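You operate a simulated robot arm through the tools that you are given. There is no shell and no other tool.

Carry out the task below with a simulated robot arm. There is one attempt and no reset: what you move stays moved.

## Task
Run the converter from the hand keypad and trim it till the meter shows the job card's volts.
Fine: meter on AC first; press STOP and switch the meter off at the end.

It is judged by the outcome, as a careful person would: the job done as asked, and still so three seconds after it is handed in. It fails if anything else is knocked over, pushed out of place, dropped, spilled or broken.

## Robot
A 7-joint arm with a two-finger parallel gripper, fixed in place. Base frame: the origin is on the floor under the middle of its stand, x ahead of it, y to its left, z up. Units: m, degrees, N and s.
With the tool pointing down near the work surface it reaches from about 0.24 to 0.68 m from the base axis. Its first joint turns from -66.0 to 66.0 degrees. Payload 2.4 kg.
The TCP is the grasp point between the finger pads, 0.03 m short of the fingertips. In the tool frame z runs along the fingers and y along their closing line. Largest opening 0.094 m; finger width 0.028, thickness 0.01; the body of the gripper, 0.05 by 0.096 m, starts 0.055 m behind the TCP.
Orientation is that of the tool frame in the base frame, as [roll, pitch, yaw] about the fixed x, y, z axes, in that order (R = Rz(yaw) Ry(pitch) Rx(roll)). With the fingers straight down and closing along the base's y, the tool's x points along the base's -x, its y along +y and its z along -z.

## Interface
- The arm moves only by the tool nudge_tool. Its argument "targets" is a list of rows, each a list of 7 numbers: the closure, from 0 (fully open) to 1 (shut), then the shift along the tool's x, y, z in m, then the turn, a rotation vector about the tool's x, y, z in degrees. In form: [[jaw, dx, dy, dz, wx, wy, wz], ...]. A call has 1 to 20 rows; each row is the pose to reach, as a shift and turn from the pose commanded when the call began, along the tool's axes at that moment. A row lasts 0.2 s, in which the tool goes at most 0.05 m and 8.6 degrees; a call with a longer step from one row to the next is refused whole, and so is a gripper value outside its range. A pose out of reach is approached as far as the arm can. The call stops where the force on the tool passes 70 N (or 10 N more than at its start, if that is more) or the arm is blocked; 0.2 s more then pass. The fingers move at their own pace (about 0.153 m/s each) and stop on an object; they squeeze with about 30 N. The grip force told is the motor's: it shows also when the fingers shut on nothing. Time passes only in rows, and 0.2 s behind the last, so rows that repeat a pose let the fingers close. It gives the time, the measured TCP pose, the force on the tool (base axes), the opening and the grip force at its end, in the units of the frame above (readings bear some noise), with the torque about the TCP (base axes, N m) and any sound that the robot's microphone picked up.
- Cameras (640 x 400 px; columns grow to the right, rows downward): "scene" is fixed at [0.0413, 0.478, 1.4453]; the picture's right is [-0.72, -0.70, 0.00], its down [-0.38, 0.39, -0.84] and it looks along [0.58, -0.60, -0.55] (base axes); focal length 332 px, centre (320, 200). "wrist" rides on the gripper at [0.076, 0.014, -0.103] in the tool frame; the picture's right is [-0.18, 0.98, 0.00], its down [-0.75, -0.14, -0.64] and it looks along [-0.63, -0.12, 0.77] (tool axes); focal length 243 px, centre (320, 200). There is no depth. A picture from a camera that has moved, and an enlarged one, comes with that camera's place and axes in the base frame and with its lens.
- snapshot(camera): a new picture of that camera. No time passes.
- close_up(camera, box): a new picture of the part [left, top, right, bottom] of that camera's present view, enlarged. No time passes.
- job_done(): hands the job in; it is judged then, once.

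Nothing tells you positions but the pictures and the camera data. Unless the task says otherwise, let go and move clear before handing in.

The tools are called by a JSON object that holds its "api" and its "payload". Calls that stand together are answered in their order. nudge_tool: Moves the arm, as the interface text tells. Its arguments: {"type":"object","properties":{"targets":{"type":"array","items":{"type":"array","items":{"type":"number"}}}},"required":["targets"]} The other tools are called the same way: snapshot (camera) takes a picture; close_up (camera, box) takes an enlarged picture of a part of a camera's view; job_done () hands the job in.

At the start:

```text
time: 0.0
tool_pos: [0.3121, -0.1498, 1.1891]
ee_rot: [180.0, 0.0, 179.9]
force: [-0.1, -0.1, 0.4]
moment: [0.02, 0.02, 0.01]
width: 0.0942
grip_force: 0.2
```

scene: 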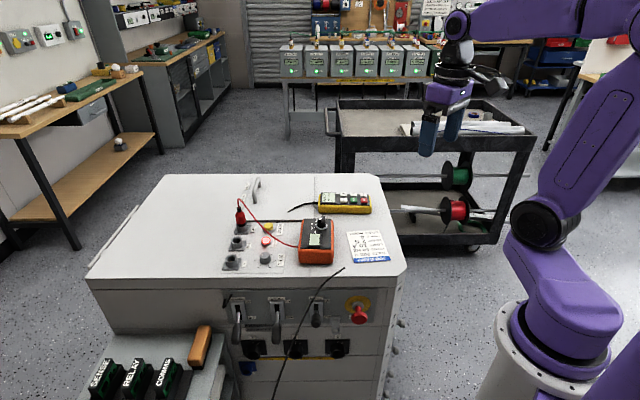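
wrist: 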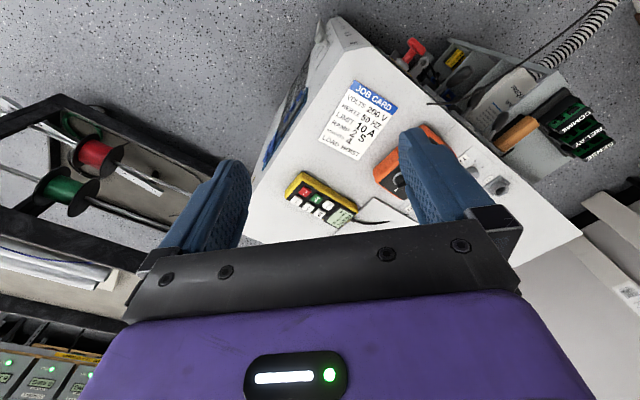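

I see a machine cabinet with a meter (orange), a yellow hand keypad, and a job card on its top. I'll take enlarged pictures before moving anything.

{"api": "close_up", "payload": {"camera": "scene", "box": [220, 170, 410, 290]}}

{"api": "close_up", "payload": {"camera": "wrist", "box": [320, 70, 420, 170]}}

{"api": "close_up", "payload": {"camera": "wrist", "box": [270, 150, 390, 240]}}

{"api": "close_up", "payload": {"camera": "scene", "box": [290, 180, 380, 270]}}

```text
3.33 times, centred on (315, 230) of scene
camera zoom: at [0.0413, 0.478, 1.4453], right [-0.72, -0.7, 0.0], down [-0.38, 0.39, -0.84], along [0.58, -0.6, -0.55], focal length 1106 px, centre (337, 100)
```

zoom: 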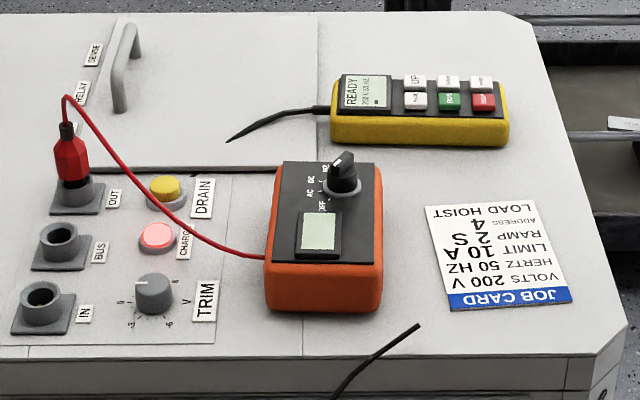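

```text
4.00 times, centred on (370, 120) of wrist
camera zoom: at [0.2358, -0.1353, 1.2902], right [0.18, 0.98, 0.0], down [0.75, -0.14, 0.64], along [0.63, -0.12, -0.77], focal length 970 px, centre (120, 520)
```

zoom: 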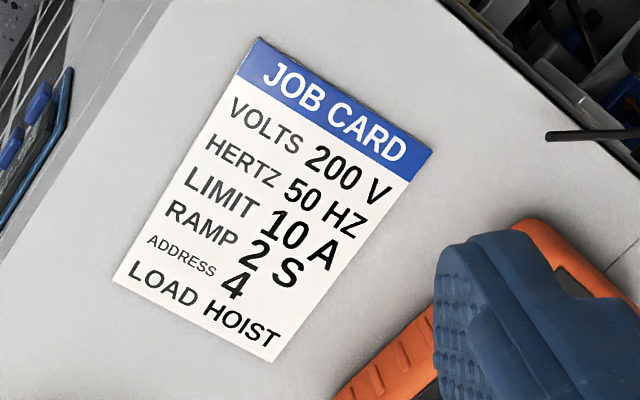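

```text
4.44 times, centred on (330, 195) of wrist
camera zoom: at [0.2358, -0.1353, 1.2902], right [0.18, 0.98, 0.0], down [0.75, -0.14, 0.64], along [0.63, -0.12, -0.77], focal length 1078 px, centre (276, 222)
```

zoom: 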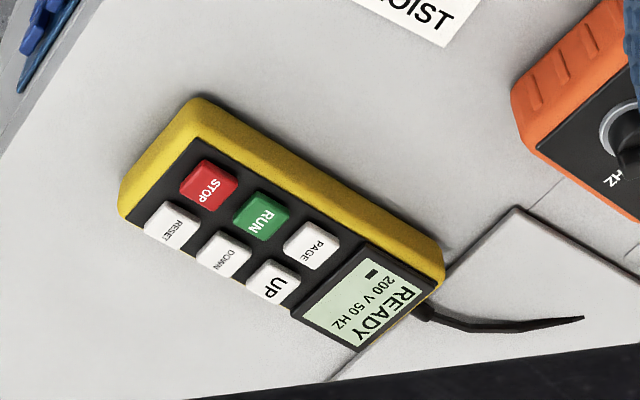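

```text
4.44 times, centred on (335, 225) of scene
camera zoom: at [0.0413, 0.478, 1.4453], right [-0.72, -0.7, 0.0], down [-0.38, 0.39, -0.84], along [0.58, -0.6, -0.55], focal length 1475 px, centre (253, 89)
```

zoom: 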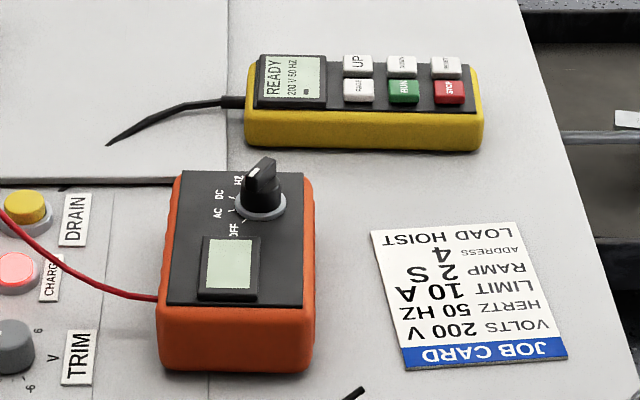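

The card says 200 V, and the keypad shows READY 200 V 50 Hz. I work out the cabinet top to be at z≈0.85, RUN near (0.557, -0.201, 0.89), the meter knob near (0.53, -0.03) and TRIM near (0.57, 0.13). Next I move above the meter to see its knob better.

{"api": "nudge_tool", "payload": {"targets": [[0, -0.022, 0.024, 0.018, 0, 0, 0], [0, -0.043, 0.048, 0.036, 0, 0, 0], [0, -0.065, 0.072, 0.053, 0, 0, 0], [0, -0.086, 0.096, 0.071, 0, 0, 0], [0, -0.108, 0.12, 0.089, 0, 0, 0], [0, -0.108, 0.12, 0.089, 0, 0, 0]]}}

{"api": "snapshot", "payload": {"camera": "wrist"}}

{"api": "snapshot", "payload": {"camera": "scene"}}

```text
time: 1.4
tool_pos: [0.4186, -0.0296, 1.0986]
ee_rot: [-180.0, 0.0, 179.9]
force: [-0.1, 1.1, 0.2]
moment: [-0.03, 0.02, 0.01]
width: 0.0939
grip_force: 0.0
```

```text
taken
camera wrist: at [0.3438, -0.0144, 1.2008], right [0.18, 0.98, 0.0], down [0.75, -0.14, 0.64], along [0.63, -0.12, -0.77], focal length 243 px, centre (320, 200)
```

wrist: 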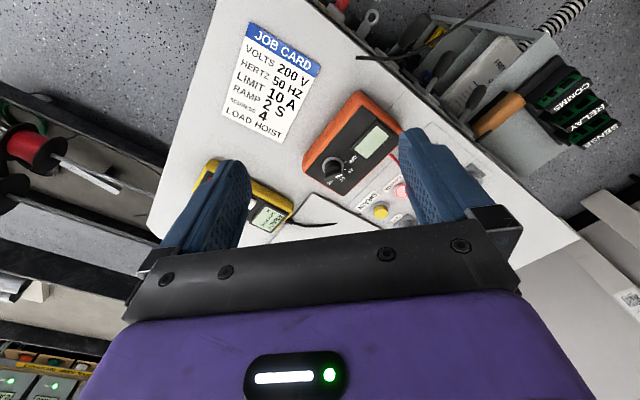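

```text
taken
```

scene: 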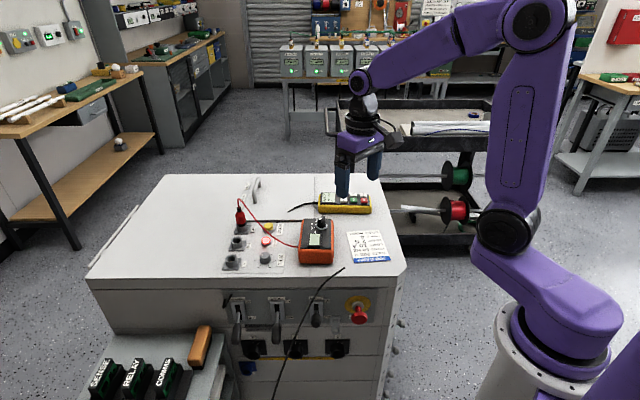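

The meter is now in view between the fingers. I'll enlarge its knob and the trim panel.

{"api": "close_up", "payload": {"camera": "wrist", "box": [300, 80, 420, 200]}}

{"api": "close_up", "payload": {"camera": "wrist", "box": [310, 140, 360, 190]}}

{"api": "close_up", "payload": {"camera": "scene", "box": [295, 205, 345, 270]}}

{"api": "close_up", "payload": {"camera": "scene", "box": [215, 195, 305, 280]}}

```text
3.33 times, centred on (360, 140) of wrist
camera zoom: at [0.3438, -0.0144, 1.2008], right [0.18, 0.98, 0.0], down [0.75, -0.14, 0.64], along [0.63, -0.12, -0.77], focal length 809 px, centre (187, 400)
```

zoom: 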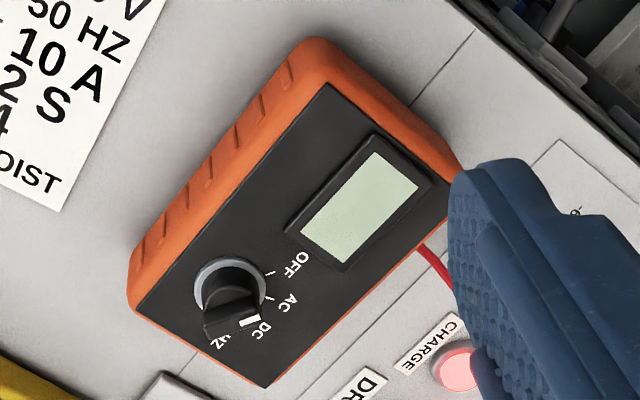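

```text
8.00 times, centred on (335, 165) of wrist
camera zoom: at [0.3438, -0.0144, 1.2008], right [0.18, 0.98, 0.0], down [0.75, -0.14, 0.64], along [0.63, -0.12, -0.77], focal length 1941 px, centre (200, 480)
```

zoom: 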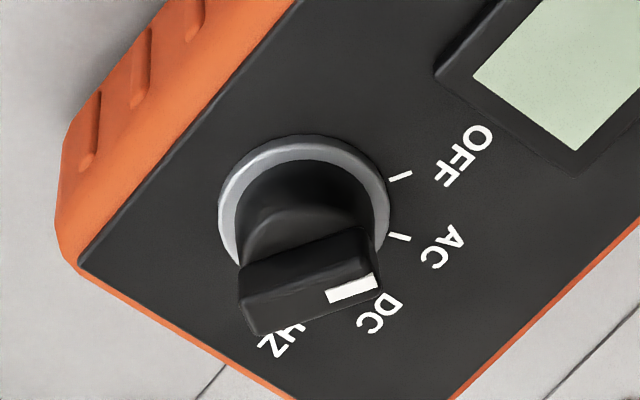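

```text
6.15 times, centred on (320, 238) of scene
camera zoom: at [0.0413, 0.4781, 1.4453], right [-0.72, -0.7, 0.0], down [-0.38, 0.39, -0.84], along [0.58, -0.6, -0.55], focal length 2043 px, centre (320, -31)
```

zoom: 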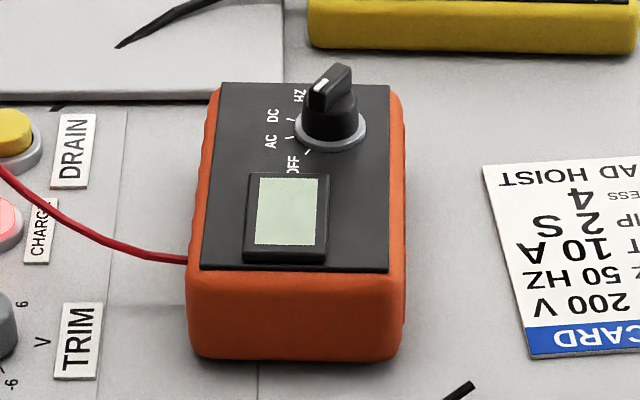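

```text
4.71 times, centred on (260, 238) of scene
camera zoom: at [0.0413, 0.4781, 1.4453], right [-0.72, -0.7, 0.0], down [-0.38, 0.39, -0.84], along [0.58, -0.6, -0.55], focal length 1562 px, centre (602, 24)
```

zoom: 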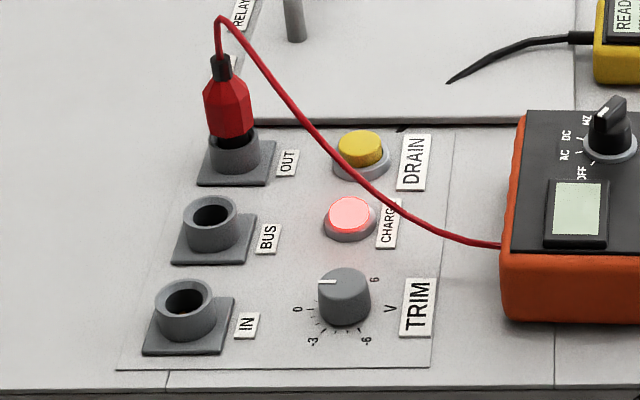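

The meter's LCD is blank and the dial's white mark seems to sit at OFF. I'll zoom in further to fix the exact geometry of the meter knob and the trim knob.

{"api": "close_up", "payload": {"camera": "scene", "box": [308, 208, 332, 232]}}

{"api": "close_up", "payload": {"camera": "wrist", "box": [318, 150, 348, 185]}}

{"api": "close_up", "payload": {"camera": "scene", "box": [250, 240, 280, 272]}}

{"api": "close_up", "payload": {"camera": "scene", "box": [312, 185, 376, 220]}}

```text
16.00 times, centred on (320, 220) of scene
camera zoom: at [0.0413, 0.4781, 1.4453], right [-0.72, -0.7, 0.0], down [-0.38, 0.39, -0.84], along [0.58, -0.6, -0.55], focal length 5311 px, centre (320, -120)
```

zoom: 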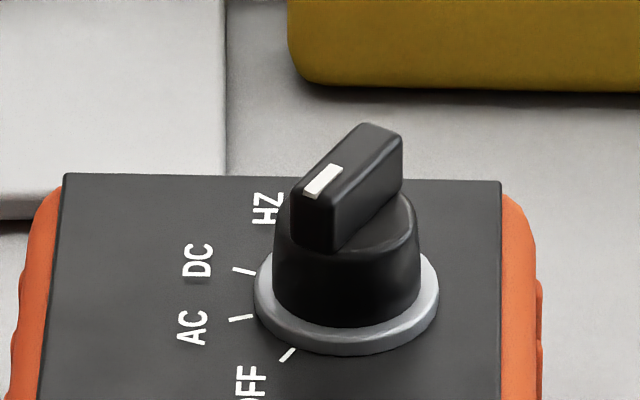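

```text
11.43 times, centred on (333, 168) of wrist
camera zoom: at [0.3438, -0.0144, 1.2008], right [0.18, 0.98, 0.0], down [0.75, -0.14, 0.64], along [0.63, -0.12, -0.77], focal length 2773 px, centre (171, 571)
```

zoom: 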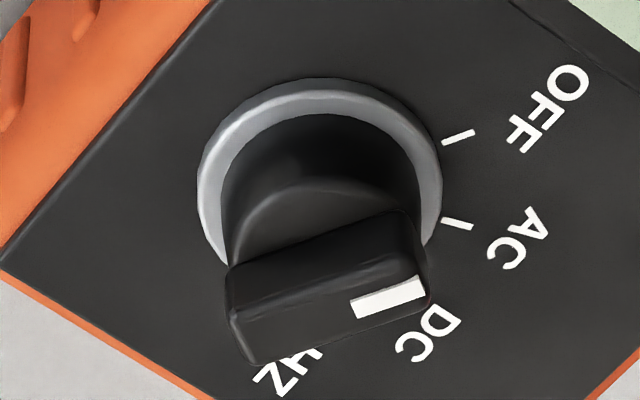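

```text
12.50 times, centred on (265, 256) of scene
camera zoom: at [0.0413, 0.4781, 1.4453], right [-0.72, -0.7, 0.0], down [-0.38, 0.39, -0.84], along [0.58, -0.6, -0.55], focal length 4149 px, centre (1008, -500)
```

zoom: 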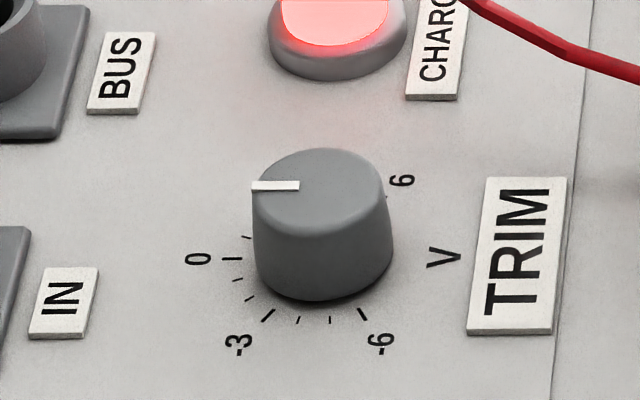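

```text
10.00 times, centred on (344, 202) of scene
camera zoom: at [0.0413, 0.4781, 1.4453], right [-0.72, -0.7, 0.0], down [-0.38, 0.39, -0.84], along [0.58, -0.6, -0.55], focal length 3319 px, centre (80, 175)
```

zoom: 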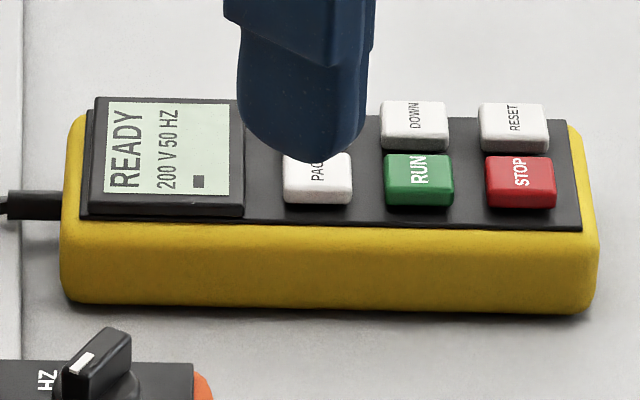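

The white mark on the dial lines up with the OFF tick, at about 101° in base yaw, with AC roughly 41° clockwise of it. The bar's top is near (0.528, -0.029, 0.931). I'll move above it and turn the gripper about 101° so the fingers straddle the bar.

{"api": "nudge_tool", "payload": {"targets": [[0.45, -0.009, 0, 0.0065, 0, 0, -8.417], [0.45, -0.018, 0, 0.013, 0, 0, -16.83], [0.45, -0.027, 0, 0.0195, 0, 0, -25.25], [0.45, -0.036, 0, 0.026, 0, 0, -33.67], [0.45, -0.045, 0, 0.0325, 0, 0, -42.08], [0.45, -0.054, 0, 0.039, 0, 0, -50.5], [0.45, -0.063, 0, 0.0455, 0, 0, -58.92], [0.45, -0.072, 0, 0.052, 0, 0, -67.33], [0.45, -0.081, 0, 0.0585, 0, 0, -75.75], [0.45, -0.09, 0, 0.065, 0, 0, -84.17], [0.45, -0.099, -0.001, 0.0715, 0, 0, -92.58], [0.45, -0.108, -0.001, 0.078, 0, 0, -101], [0.45, -0.108, -0.001, 0.078, 0, 0, -101]]}}

{"api": "snapshot", "payload": {"camera": "wrist"}}

{"api": "close_up", "payload": {"camera": "scene", "box": [280, 170, 370, 250]}}

```text
time: 4.2
tool_pos: [0.5279, -0.0299, 1.021]
ee_rot: [-180.0, -0.1, -79.0]
force: [-0.1, 0.3, 0.4]
moment: [0.01, 0.02, -0.02]
width: 0.0516
grip_force: 0.1
```

```text
taken
camera wrist: at [0.5287, -0.1076, 1.1232], right [-1.0, -0.01, 0.0], down [-0.01, 0.77, 0.64], along [-0.01, 0.64, -0.77], focal length 243 px, centre (320, 200)
```

wrist: 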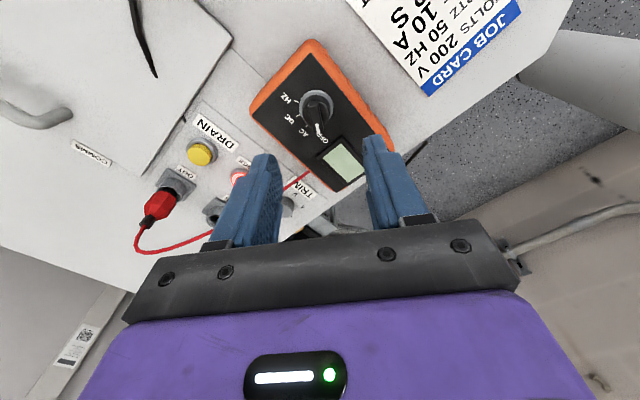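

```text
5.00 times, centred on (325, 210) of scene
camera zoom: at [0.0413, 0.478, 1.4453], right [-0.72, -0.7, 0.0], down [-0.38, 0.39, -0.84], along [0.58, -0.6, -0.55], focal length 1660 px, centre (295, 150)
```

zoom: 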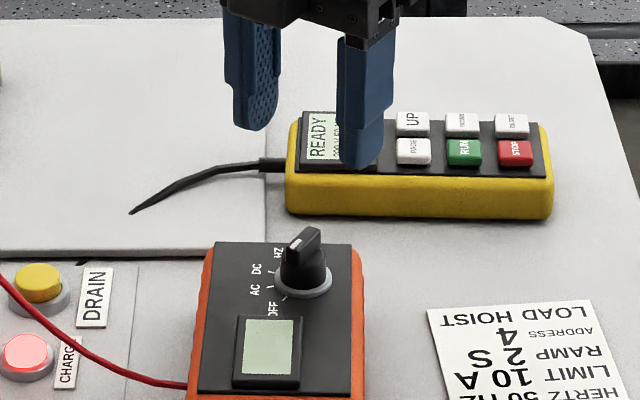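

The gripper is above the knob and turned. I'll zoom in through the wrist camera to check the knob's position and angle before going down.

{"api": "close_up", "payload": {"camera": "wrist", "box": [290, 75, 350, 145]}}

{"api": "close_up", "payload": {"camera": "wrist", "box": [120, 120, 340, 250]}}

```text
5.71 times, centred on (320, 110) of wrist
camera zoom: at [0.5287, -0.1076, 1.1232], right [-1.0, -0.01, 0.0], down [-0.01, 0.77, 0.64], along [-0.01, 0.64, -0.77], focal length 1386 px, centre (320, 714)
```

zoom: 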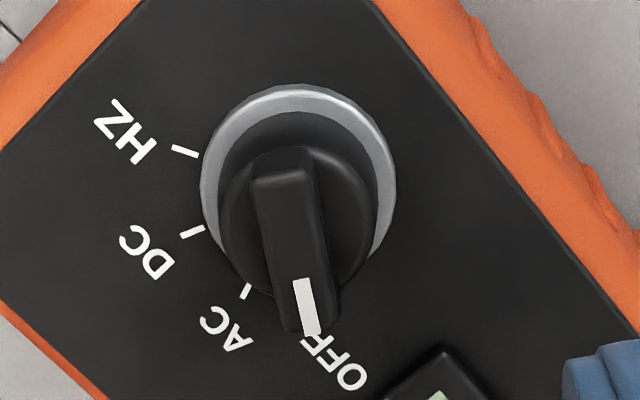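

```text
2.91 times, centred on (230, 185) of wrist
camera zoom: at [0.5287, -0.1076, 1.1232], right [-1.0, -0.01, 0.0], down [-0.01, 0.77, 0.64], along [-0.01, 0.64, -0.77], focal length 706 px, centre (582, 244)
```

zoom: 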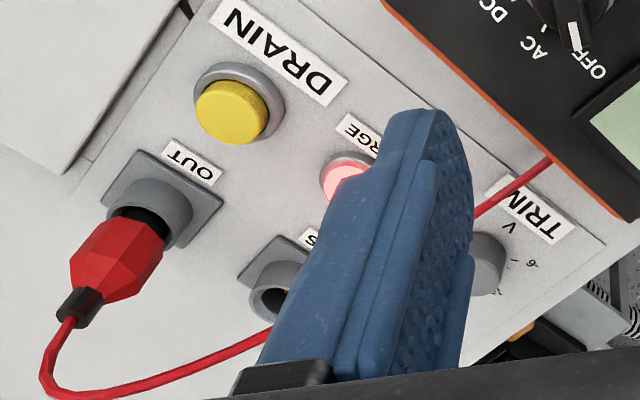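

The close view puts the knob about 3 mm off the tool axis, near (0.531, -0.032), with the bar at 101°. I'll correct for that and lower so the fingertips straddle the bar.

{"api": "nudge_tool", "payload": {"targets": [[0.45, 0.0027, -0.0026, 0.0, 0, 0, 0], [0.45, 0.0027, -0.0026, 0.02, 0, 0, 0], [0.45, 0.0027, -0.0026, 0.036, 0, 0, 0], [0.45, 0.0027, -0.0026, 0.048, 0, 0, 0], [0.45, 0.0027, -0.0026, 0.056, 0, 0, 0], [0.45, 0.0027, -0.0026, 0.062, 0, 0, 0], [0.45, 0.0027, -0.0026, 0.067, 0, 0, 0], [0.45, 0.0027, -0.0026, 0.067, 0, 0, 0]]}}

{"api": "snapshot", "payload": {"camera": "wrist"}}

{"api": "close_up", "payload": {"camera": "scene", "box": [300, 195, 345, 230]}}

{"api": "close_up", "payload": {"camera": "wrist", "box": [260, 100, 380, 180]}}

```text
time: 6.0
tool_pos: [0.5308, -0.0328, 0.9528]
ee_rot: [180.0, 0.0, -79.0]
force: [1.3, -0.2, -0.7]
moment: [0.0, -0.02, 0.0]
width: 0.0517
grip_force: 0.0
```

```text
taken
camera wrist: at [0.5315, -0.1102, 1.0561], right [-1.0, -0.01, 0.0], down [-0.01, 0.77, 0.64], along [0.0, 0.64, -0.77], focal length 243 px, centre (320, 200)
```

wrist: 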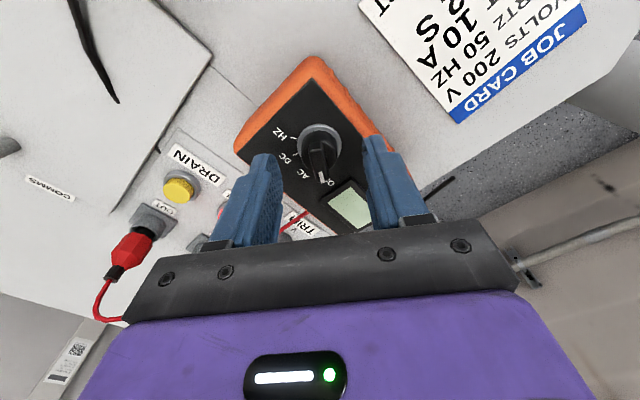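

```text
11.43 times, centred on (322, 212) of scene
camera zoom: at [0.0413, 0.478, 1.4453], right [-0.72, -0.7, 0.0], down [-0.38, 0.39, -0.84], along [0.58, -0.6, -0.55], focal length 3793 px, centre (291, 57)
```

zoom: 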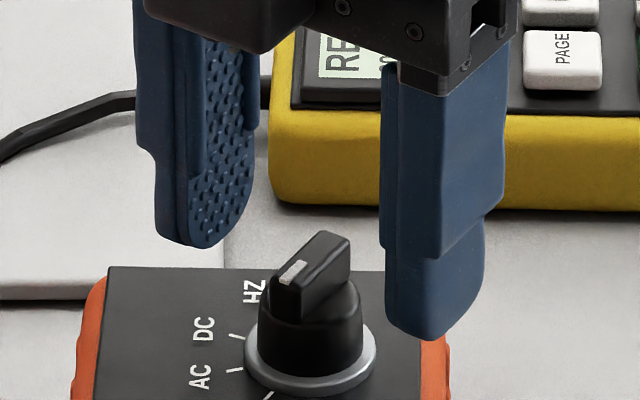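

```text
5.00 times, centred on (320, 140) of wrist
camera zoom: at [0.5315, -0.1102, 1.0561], right [-1.0, -0.01, 0.0], down [-0.01, 0.77, 0.64], along [0.0, 0.64, -0.77], focal length 1213 px, centre (320, 500)
```

zoom: 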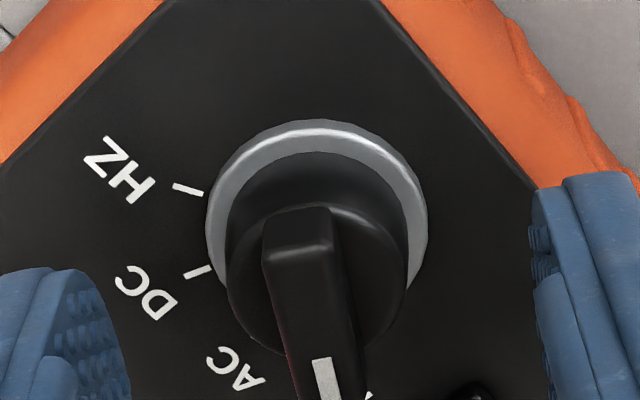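

The fingers straddle the bar symmetrically, with the fingertips about 7 mm below its top. Next I close the grip.

{"api": "nudge_tool", "payload": {"targets": [[0.7, 0, 0, 0, 0, 0, 0], [0.85, 0, 0, 0, 0, 0, 0], [1, 0, 0, 0, 0, 0, 0], [1, 0, 0, 0, 0, 0, 0]]}}

{"api": "close_up", "payload": {"camera": "scene", "box": [295, 190, 350, 270]}}

```text
time: 7.0
tool_pos: [0.5294, -0.0328, 0.9545]
ee_rot: [179.9, 0.0, -79.0]
force: [2.3, -1.7, 0.7]
moment: [-0.25, -0.1, -0.03]
width: 0.0085
grip_force: 30.2
```

```text
5.00 times, centred on (322, 230) of scene
camera zoom: at [0.0414, 0.478, 1.4453], right [-0.72, -0.7, 0.0], down [-0.38, 0.39, -0.84], along [0.58, -0.6, -0.55], focal length 1660 px, centre (308, 50)
```

zoom: 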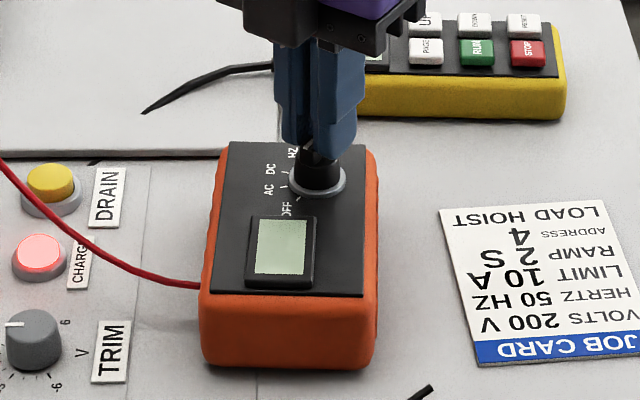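

The bar is held at an 8.5 mm opening. The ticks work out to 40° apart, so I turn 40° clockwise to AC.

{"api": "nudge_tool", "payload": {"targets": [[1, 0, 0, 0, 0, 0, 6.7], [1, 0, 0, 0, 0, 0, 13.4], [1, 0, 0, 0, 0, 0, 20], [1, 0, 0, 0, 0, 0, 26.7], [1, 0, 0, 0, 0, 0, 33.4], [1, 0, 0, 0, 0, 0, 40], [1, 0, 0, 0, 0, 0, 40]]}}

{"api": "close_up", "payload": {"camera": "scene", "box": [295, 190, 350, 270]}}

{"api": "snapshot", "payload": {"camera": "wrist"}}

```text
time: 8.6
tool_pos: [0.5297, -0.0324, 0.9542]
ee_rot: [179.9, -0.1, -119.1]
force: [-8.8, -1.9, 5.8]
moment: [-0.1, 0.34, 0.03]
width: 0.0086
grip_force: 29.5
```

```text
5.00 times, centred on (322, 230) of scene
camera zoom: at [0.0409, 0.478, 1.4453], right [-0.72, -0.7, 0.0], down [-0.38, 0.39, -0.84], along [0.58, -0.6, -0.55], focal length 1660 px, centre (308, 50)
```

zoom: 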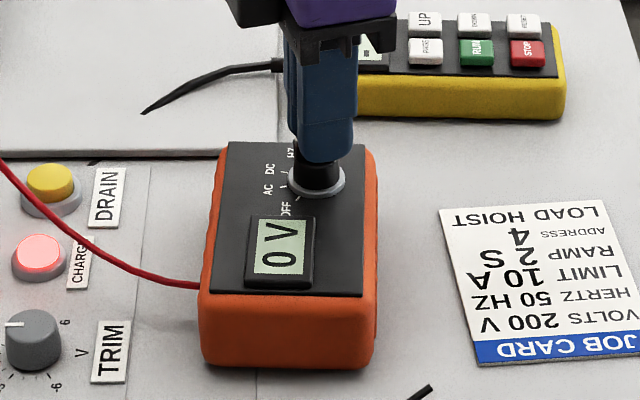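

```text
taken
camera wrist: at [0.4809, -0.0923, 1.0563], right [-0.77, 0.64, 0.0], down [0.49, 0.59, 0.64], along [0.41, 0.49, -0.77], focal length 243 px, centre (320, 200)
```

wrist: 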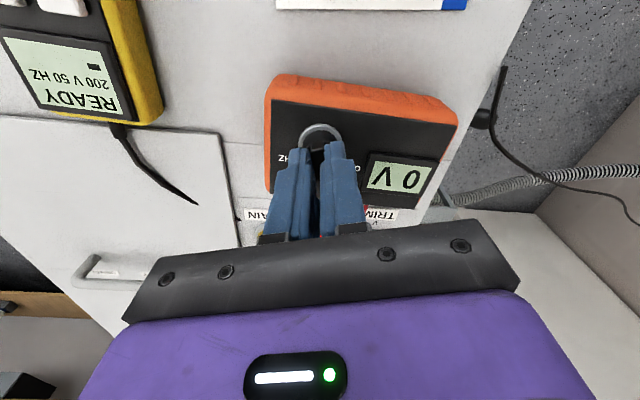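

The meter is on and shows 0 V. I'll release the knob, lift straight up, and check the dial is on AC.

{"api": "nudge_tool", "payload": {"targets": [[0.6, 0, 0, 0, 0, 0, 0], [0.45, 0, 0, 0, 0, 0, 0], [0.45, 0, 0, -0.02, 0, 0, 0], [0.45, 0, 0, -0.05, 0, 0, 0], [0.45, 0, 0, -0.08, 0, 0, 0], [0.45, 0, 0, -0.08, 0, 0, 0]]}}

{"api": "close_up", "payload": {"camera": "scene", "box": [295, 195, 350, 270]}}

{"api": "snapshot", "payload": {"camera": "wrist"}}

```text
time: 10.0
tool_pos: [0.5318, -0.0324, 1.0341]
ee_rot: [179.9, 0.0, -118.9]
force: [0.2, -0.3, -0.2]
moment: [0.01, 0.0, 0.02]
width: 0.0517
grip_force: 0.0
```

```text
5.33 times, centred on (322, 232) of scene
camera zoom: at [0.0413, 0.478, 1.4453], right [-0.72, -0.7, 0.0], down [-0.38, 0.39, -0.84], along [0.58, -0.6, -0.55], focal length 1770 px, centre (307, 27)
```

zoom: 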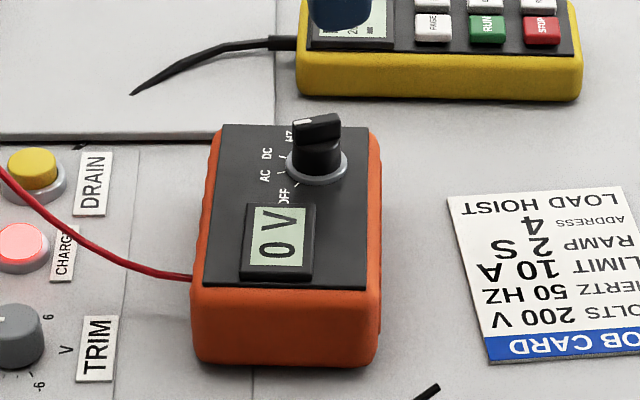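

```text
taken
camera wrist: at [0.4821, -0.0929, 1.1363], right [-0.77, 0.64, 0.0], down [0.49, 0.59, 0.64], along [0.41, 0.49, -0.77], focal length 243 px, centre (320, 200)
```

wrist: 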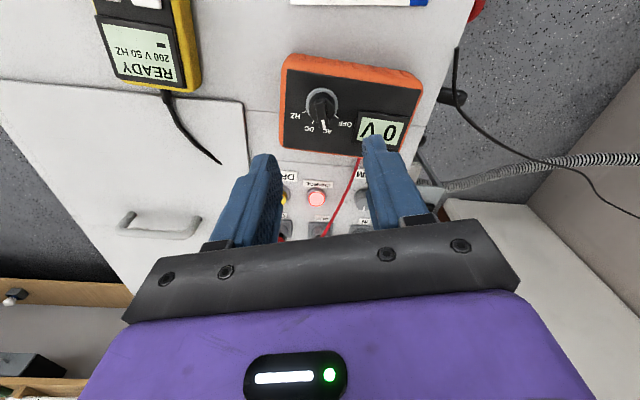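

{"api": "close_up", "payload": {"camera": "wrist", "box": [285, 70, 365, 150]}}

{"api": "close_up", "payload": {"camera": "scene", "box": [318, 185, 378, 222]}}

{"api": "close_up", "payload": {"camera": "wrist", "box": [265, 140, 400, 245]}}

```text
5.00 times, centred on (325, 110) of wrist
camera zoom: at [0.4821, -0.0929, 1.1363], right [-0.77, 0.64, 0.0], down [0.49, 0.59, 0.64], along [0.41, 0.49, -0.77], focal length 1213 px, centre (295, 650)
```

zoom: 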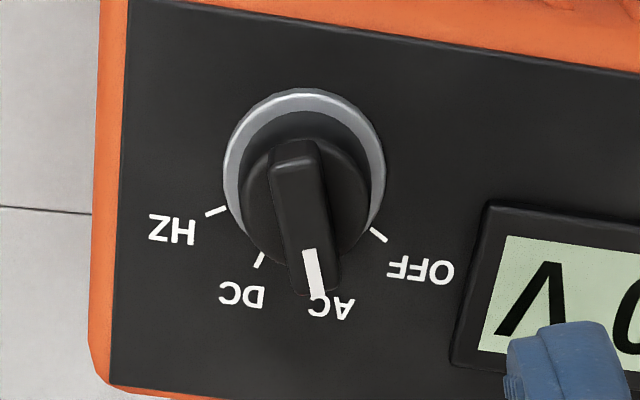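

```text
10.67 times, centred on (348, 204) of scene
camera zoom: at [0.0413, 0.478, 1.4453], right [-0.72, -0.7, 0.0], down [-0.38, 0.39, -0.84], along [0.58, -0.6, -0.55], focal length 3540 px, centre (21, 163)
```

zoom: 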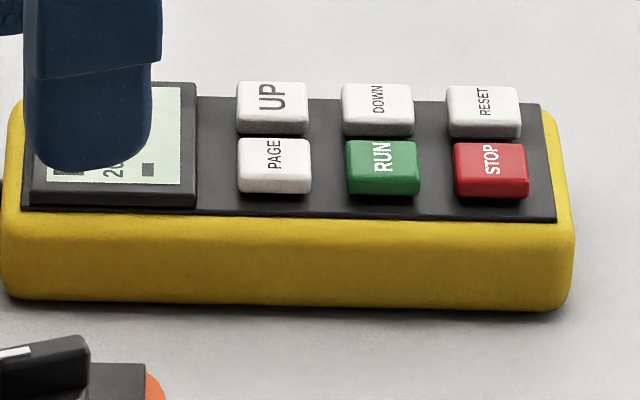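

```text
3.81 times, centred on (332, 192) of wrist
camera zoom: at [0.4821, -0.0929, 1.1363], right [-0.77, 0.64, 0.0], down [0.49, 0.59, 0.64], along [0.41, 0.49, -0.77], focal length 924 px, centre (272, 229)
```

zoom: 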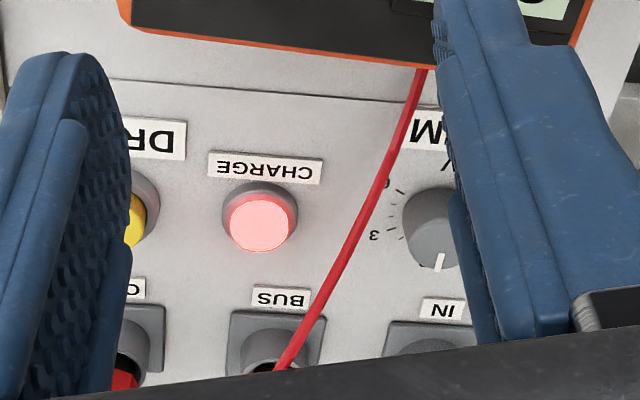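

The dial is on AC. Next is the keypad: RUN is near (0.557, -0.201), with its button grid at about 42°. I'll hover above it aligned with the grid.

{"api": "nudge_tool", "payload": {"targets": [[0.45, 0.0268, -0.0208, 0.0, 0, 0, 3.7], [0.45, 0.0536, -0.0416, 0.005, 0, 0, 7.4], [0.45, 0.0804, -0.0624, 0.012, 0, 0, 11.1], [0.45, 0.1072, -0.0832, 0.022, 0, 0, 14.8], [0.45, 0.134, -0.104, 0.033, 0, 0, 18.5], [0.45, 0.134, -0.104, 0.033, 0, 0, 18.5]]}}

{"api": "snapshot", "payload": {"camera": "wrist"}}

{"api": "close_up", "payload": {"camera": "scene", "box": [300, 165, 390, 225]}}

```text
time: 11.4
tool_pos: [0.5561, -0.2017, 1.0007]
ee_rot: [180.0, 0.0, -137.6]
force: [-0.7, 0.3, 0.5]
moment: [-0.01, 0.01, -0.02]
width: 0.0515
grip_force: 0.0
```

```text
taken
camera wrist: at [0.4913, -0.2424, 1.1027], right [-0.53, 0.85, 0.0], down [0.65, 0.4, 0.64], along [0.55, 0.34, -0.77], focal length 243 px, centre (320, 200)
```

wrist: 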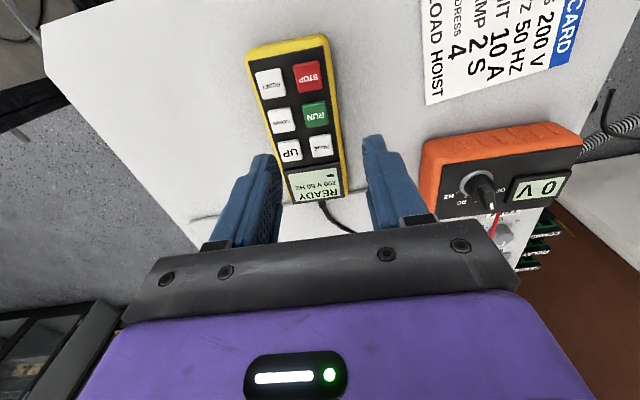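

```text
6.67 times, centred on (345, 195) of scene
camera zoom: at [0.0413, 0.478, 1.4453], right [-0.72, -0.7, 0.0], down [-0.38, 0.39, -0.84], along [0.58, -0.6, -0.55], focal length 2213 px, centre (153, 233)
```

zoom: 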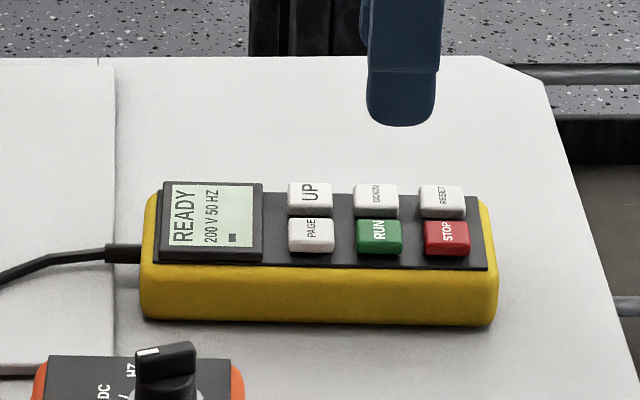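

{"api": "close_up", "payload": {"camera": "wrist", "box": [240, 30, 360, 210]}}

{"api": "close_up", "payload": {"camera": "wrist", "box": [280, 80, 350, 140]}}

```text
2.22 times, centred on (300, 120) of wrist
camera zoom: at [0.4913, -0.2424, 1.1027], right [-0.53, 0.85, 0.0], down [0.65, 0.4, 0.64], along [0.55, 0.34, -0.77], focal length 539 px, centre (364, 378)
```

zoom: 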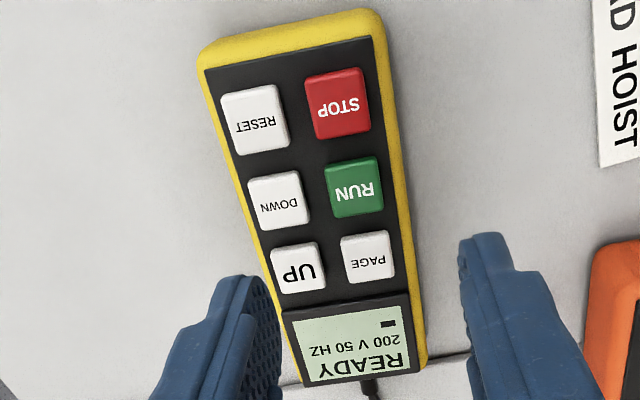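

```text
6.67 times, centred on (315, 110) of wrist
camera zoom: at [0.4913, -0.2424, 1.1027], right [-0.53, 0.85, 0.0], down [0.65, 0.4, 0.64], along [0.55, 0.34, -0.77], focal length 1618 px, centre (353, 800)
```

zoom: 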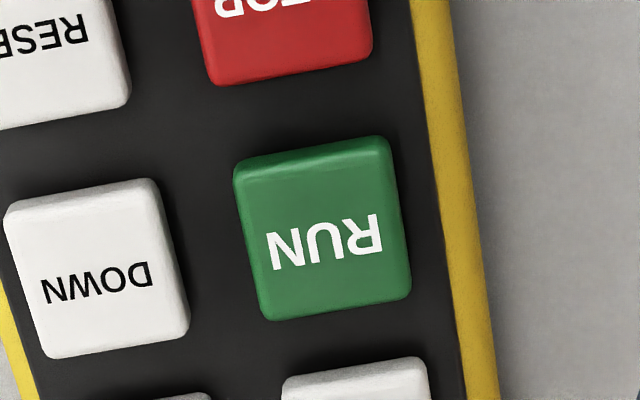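

RUN is about 4 mm off the tool axis, near (0.560, -0.203). I'll correct, close the fingers, and come down to about 9 mm above the button to check alignment.

{"api": "nudge_tool", "payload": {"targets": [[0.7, -0.0016, -0.0036, 0.0, 0, 0, 0], [1, -0.0016, -0.0036, 0.01, 0, 0, 0], [1, -0.0016, -0.0036, 0.03, 0, 0, 0], [1, -0.0016, -0.0036, 0.05, 0, 0, 0], [1, -0.0016, -0.0036, 0.062, 0, 0, 0], [1, -0.0016, -0.0036, 0.069, 0, 0, 0], [1, -0.0016, -0.0036, 0.069, 0, 0, 0]]}}

{"api": "close_up", "payload": {"camera": "scene", "box": [310, 170, 380, 220]}}

{"api": "close_up", "payload": {"camera": "wrist", "box": [240, 80, 400, 220]}}

```text
time: 13.0
tool_pos: [0.561, -0.202, 0.9309]
ee_rot: [180.0, 0.0, -137.5]
force: [0.9, -0.9, 0.7]
moment: [0.01, 0.02, 0.01]
width: 0.0002
grip_force: 30.2
```

```text
8.00 times, centred on (345, 195) of scene
camera zoom: at [0.0413, 0.478, 1.4453], right [-0.72, -0.7, 0.0], down [-0.38, 0.39, -0.84], along [0.58, -0.6, -0.55], focal length 2655 px, centre (120, 240)
```

zoom: 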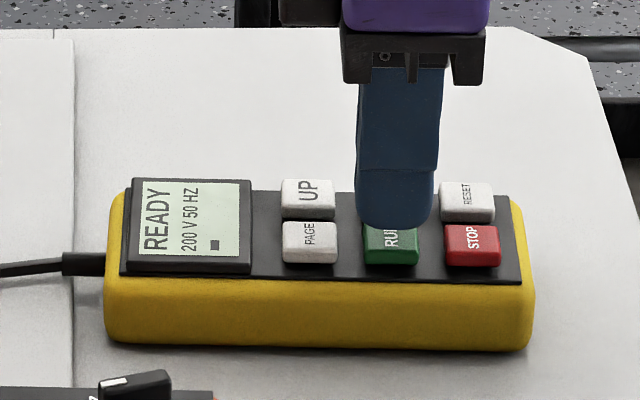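

```text
2.86 times, centred on (320, 150) of wrist
camera zoom: at [0.495, -0.2429, 1.0336], right [-0.53, 0.85, 0.0], down [0.65, 0.41, 0.64], along [0.54, 0.34, -0.77], focal length 693 px, centre (320, 343)
```

zoom: 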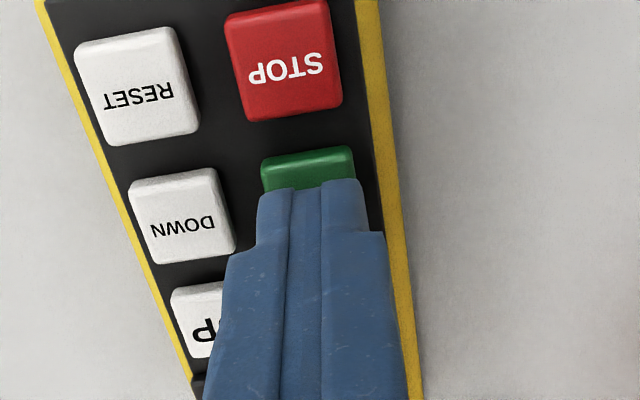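

The closed fingertips are centred over RUN with clearance to its neighbours. I'll press down gradually.

{"api": "nudge_tool", "payload": {"targets": [[1, 0, 0, 0.003, 0, 0, 0], [1, 0, 0, 0.006, 0, 0, 0], [1, 0, 0, 0.008, 0, 0, 0], [1, 0, 0, 0.0095, 0, 0, 0], [1, 0, 0, 0.0105, 0, 0, 0]]}}

{"api": "close_up", "payload": {"camera": "scene", "box": [310, 170, 380, 220]}}

```text
time: 14.2
tool_pos: [0.5601, -0.202, 0.922]
ee_rot: [-180.0, 0.0, -137.5]
force: [-0.4, 0.4, 1.6]
moment: [0.0, -0.01, -0.01]
width: 0.0
grip_force: 29.9
```

```text
8.00 times, centred on (345, 195) of scene
camera zoom: at [0.0413, 0.4781, 1.4453], right [-0.72, -0.7, 0.0], down [-0.38, 0.39, -0.84], along [0.58, -0.6, -0.55], focal length 2655 px, centre (120, 240)
```

zoom: 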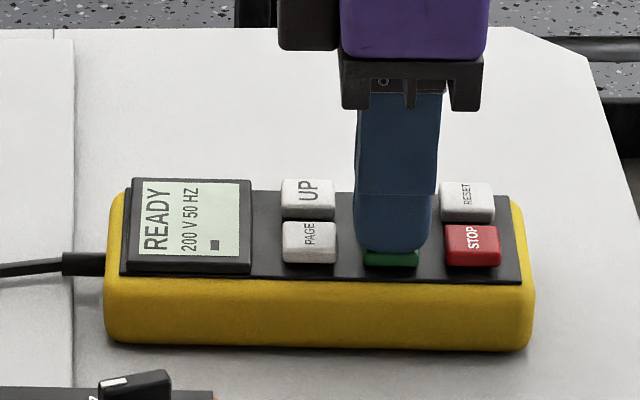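

The tip is just touching, with READY still displayed. I'll press on in 1 mm steps.

{"api": "nudge_tool", "payload": {"targets": [[1, 0, 0, 0.001, 0, 0, 0], [1, 0, 0, 0.002, 0, 0, 0], [1, 0, 0, 0.003, 0, 0, 0]]}}

{"api": "close_up", "payload": {"camera": "scene", "box": [310, 170, 380, 220]}}

```text
time: 15.0
tool_pos: [0.5592, -0.2019, 0.9187]
ee_rot: [-180.0, 0.0, -137.5]
force: [-1.8, 2.6, 5.2]
moment: [0.06, 0.06, 0.0]
width: 0.0
grip_force: 30.2
heard: click
```

```text
8.00 times, centred on (345, 195) of scene
camera zoom: at [0.0411, 0.4781, 1.4453], right [-0.72, -0.7, 0.0], down [-0.38, 0.39, -0.84], along [0.58, -0.6, -0.55], focal length 2655 px, centre (120, 240)
```

zoom: 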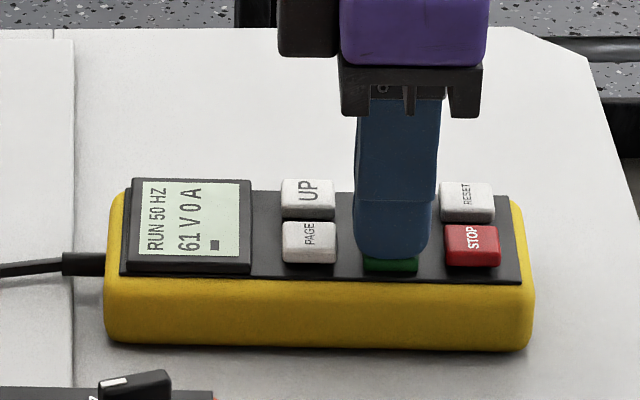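

A click was heard, and the keypad shows RUN 50 HZ with the volts ramping up. I'll lift off the button and read the meter.

{"api": "nudge_tool", "payload": {"targets": [[1, 0, 0, -0.01, 0, 0, 0], [1, 0, 0, -0.04, 0, 0, 0], [1, 0, 0, -0.08, 0, 0, 0], [1, 0, 0, -0.11, 0, 0, 0], [1, 0, 0, -0.11, 0, 0, 0], [1, 0, 0, -0.11, 0, 0, 0], [1, 0, 0, -0.11, 0, 0, 0], [1, 0, 0, -0.11, 0, 0, 0], [1, 0, 0, -0.11, 0, 0, 0], [1, 0, 0, -0.11, 0, 0, 0]]}}

{"api": "close_up", "payload": {"camera": "scene", "box": [295, 180, 380, 270]}}

{"api": "close_up", "payload": {"camera": "scene", "box": [220, 190, 310, 280]}}

{"api": "snapshot", "payload": {"camera": "wrist"}}

```text
time: 17.2
tool_pos: [0.5604, -0.2028, 1.0279]
ee_rot: [180.0, -0.1, -137.5]
force: [-0.1, 0.2, 0.9]
moment: [0.0, 0.0, 0.04]
width: 0.0
grip_force: 29.5
```

```text
4.44 times, centred on (338, 225) of scene
camera zoom: at [0.0413, 0.478, 1.4453], right [-0.72, -0.7, 0.0], down [-0.38, 0.39, -0.84], along [0.58, -0.6, -0.55], focal length 1475 px, centre (242, 89)
```

zoom: 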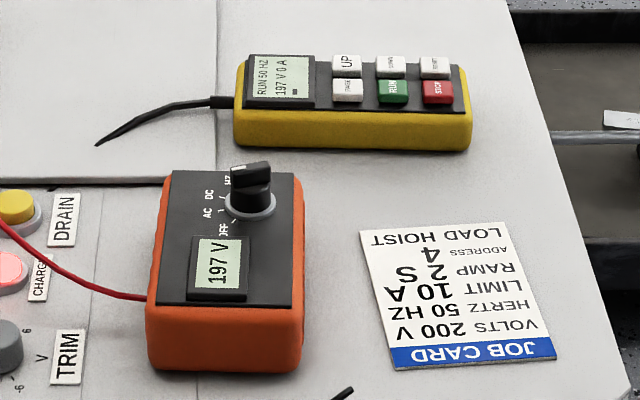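

```text
4.44 times, centred on (265, 235) of scene
camera zoom: at [0.0413, 0.478, 1.4453], right [-0.72, -0.7, 0.0], down [-0.38, 0.39, -0.84], along [0.58, -0.6, -0.55], focal length 1475 px, centre (564, 44)
```

zoom: 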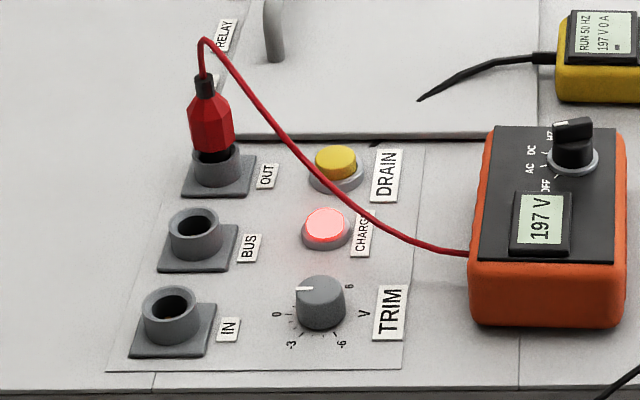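

```text
taken
camera wrist: at [0.4942, -0.243, 1.1303], right [-0.53, 0.85, 0.0], down [0.65, 0.41, 0.64], along [0.55, 0.34, -0.77], focal length 243 px, centre (320, 200)
```

wrist: 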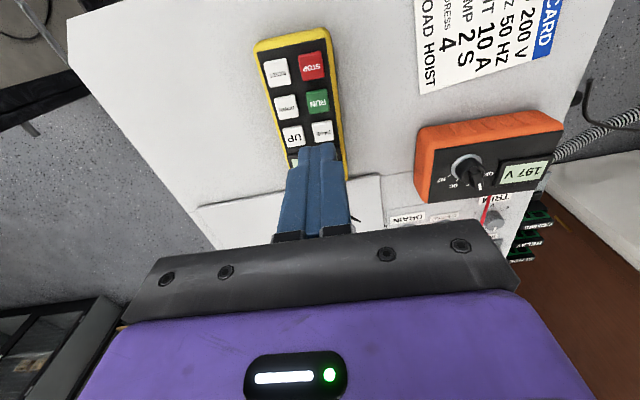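

The meter reads 197 V, so 3 V more is needed, about 55° clockwise on TRIM, which sits just above 0 now. TRIM is near (0.579, 0.125) and the red lead passes about 4 cm from it, so I'll close the fingers parallel to the lead. Next I hover over it, turning on the way.

{"api": "nudge_tool", "payload": {"targets": [[0.6, -0.0235, 0.0228, -0.0018, 0, 0, -6.86], [0.45, -0.047, 0.0457, -0.0036, 0, 0, -13.72], [0.45, -0.0704, 0.0686, -0.0054, 0, 0, -20.58], [0.45, -0.0939, 0.0914, -0.0072, 0, 0, -27.44], [0.45, -0.1174, 0.1143, -0.009, 0, 0, -34.3], [0.45, -0.1409, 0.1371, -0.0108, 0, 0, -41.16], [0.45, -0.1644, 0.16, -0.0126, 0, 0, -48.02], [0.45, -0.1878, 0.1828, -0.0144, 0, 0, -54.88], [0.45, -0.2113, 0.2057, -0.0162, 0, 0, -61.74], [0.45, -0.2348, 0.2285, -0.018, 0, 0, -68.6], [0.45, -0.2348, 0.2285, -0.018, 0, 0, -68.6]]}}

{"api": "snapshot", "payload": {"camera": "wrist"}}

{"api": "close_up", "payload": {"camera": "scene", "box": [210, 170, 350, 280]}}

```text
time: 19.6
tool_pos: [0.5796, 0.1247, 1.0465]
ee_rot: [180.0, 0.0, -68.8]
force: [0.4, 0.2, -0.2]
moment: [-0.02, 0.02, -0.01]
width: 0.0515
grip_force: 0.0
```

```text
taken
camera wrist: at [0.5942, 0.049, 1.1488], right [-0.98, -0.18, 0.0], down [-0.14, 0.75, 0.64], along [-0.12, 0.63, -0.77], focal length 243 px, centre (320, 200)
```

wrist: 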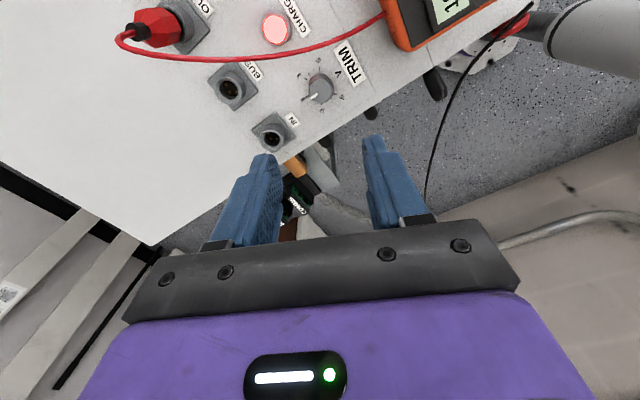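

```text
3.64 times, centred on (280, 225) of scene
camera zoom: at [0.0413, 0.4781, 1.4453], right [-0.72, -0.7, 0.0], down [-0.38, 0.39, -0.84], along [0.58, -0.6, -0.55], focal length 1207 px, centre (466, 109)
```

zoom: 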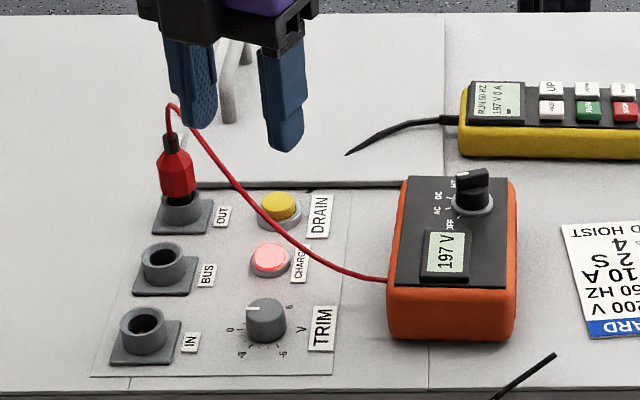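

Still 197 V. I'll look closely at the TRIM knob from the wrist camera.

{"api": "close_up", "payload": {"camera": "wrist", "box": [290, 60, 350, 120]}}

{"api": "close_up", "payload": {"camera": "wrist", "box": [200, 0, 420, 160]}}

```text
6.67 times, centred on (320, 90) of wrist
camera zoom: at [0.5942, 0.049, 1.1488], right [-0.98, -0.18, 0.0], down [-0.14, 0.75, 0.64], along [-0.12, 0.63, -0.77], focal length 1618 px, centre (320, 933)
```

zoom: 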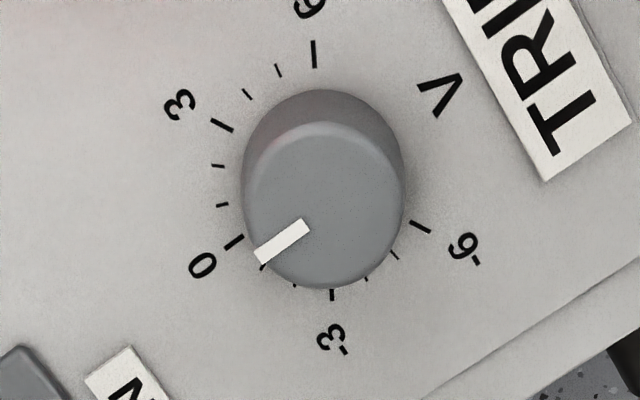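

```text
2.50 times, centred on (310, 80) of wrist
camera zoom: at [0.5942, 0.049, 1.1488], right [-0.98, -0.18, 0.0], down [-0.14, 0.75, 0.64], along [-0.12, 0.63, -0.77], focal length 606 px, centre (345, 500)
```

zoom: 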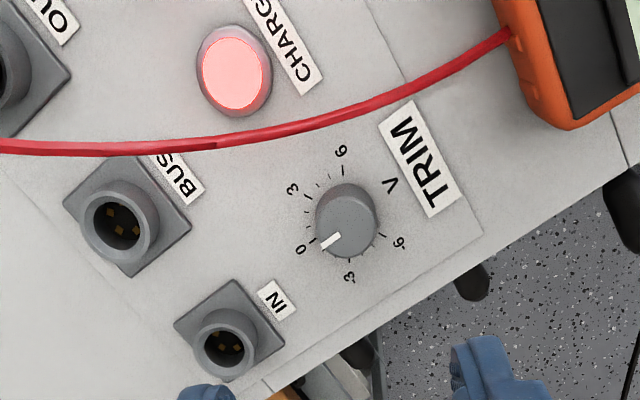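

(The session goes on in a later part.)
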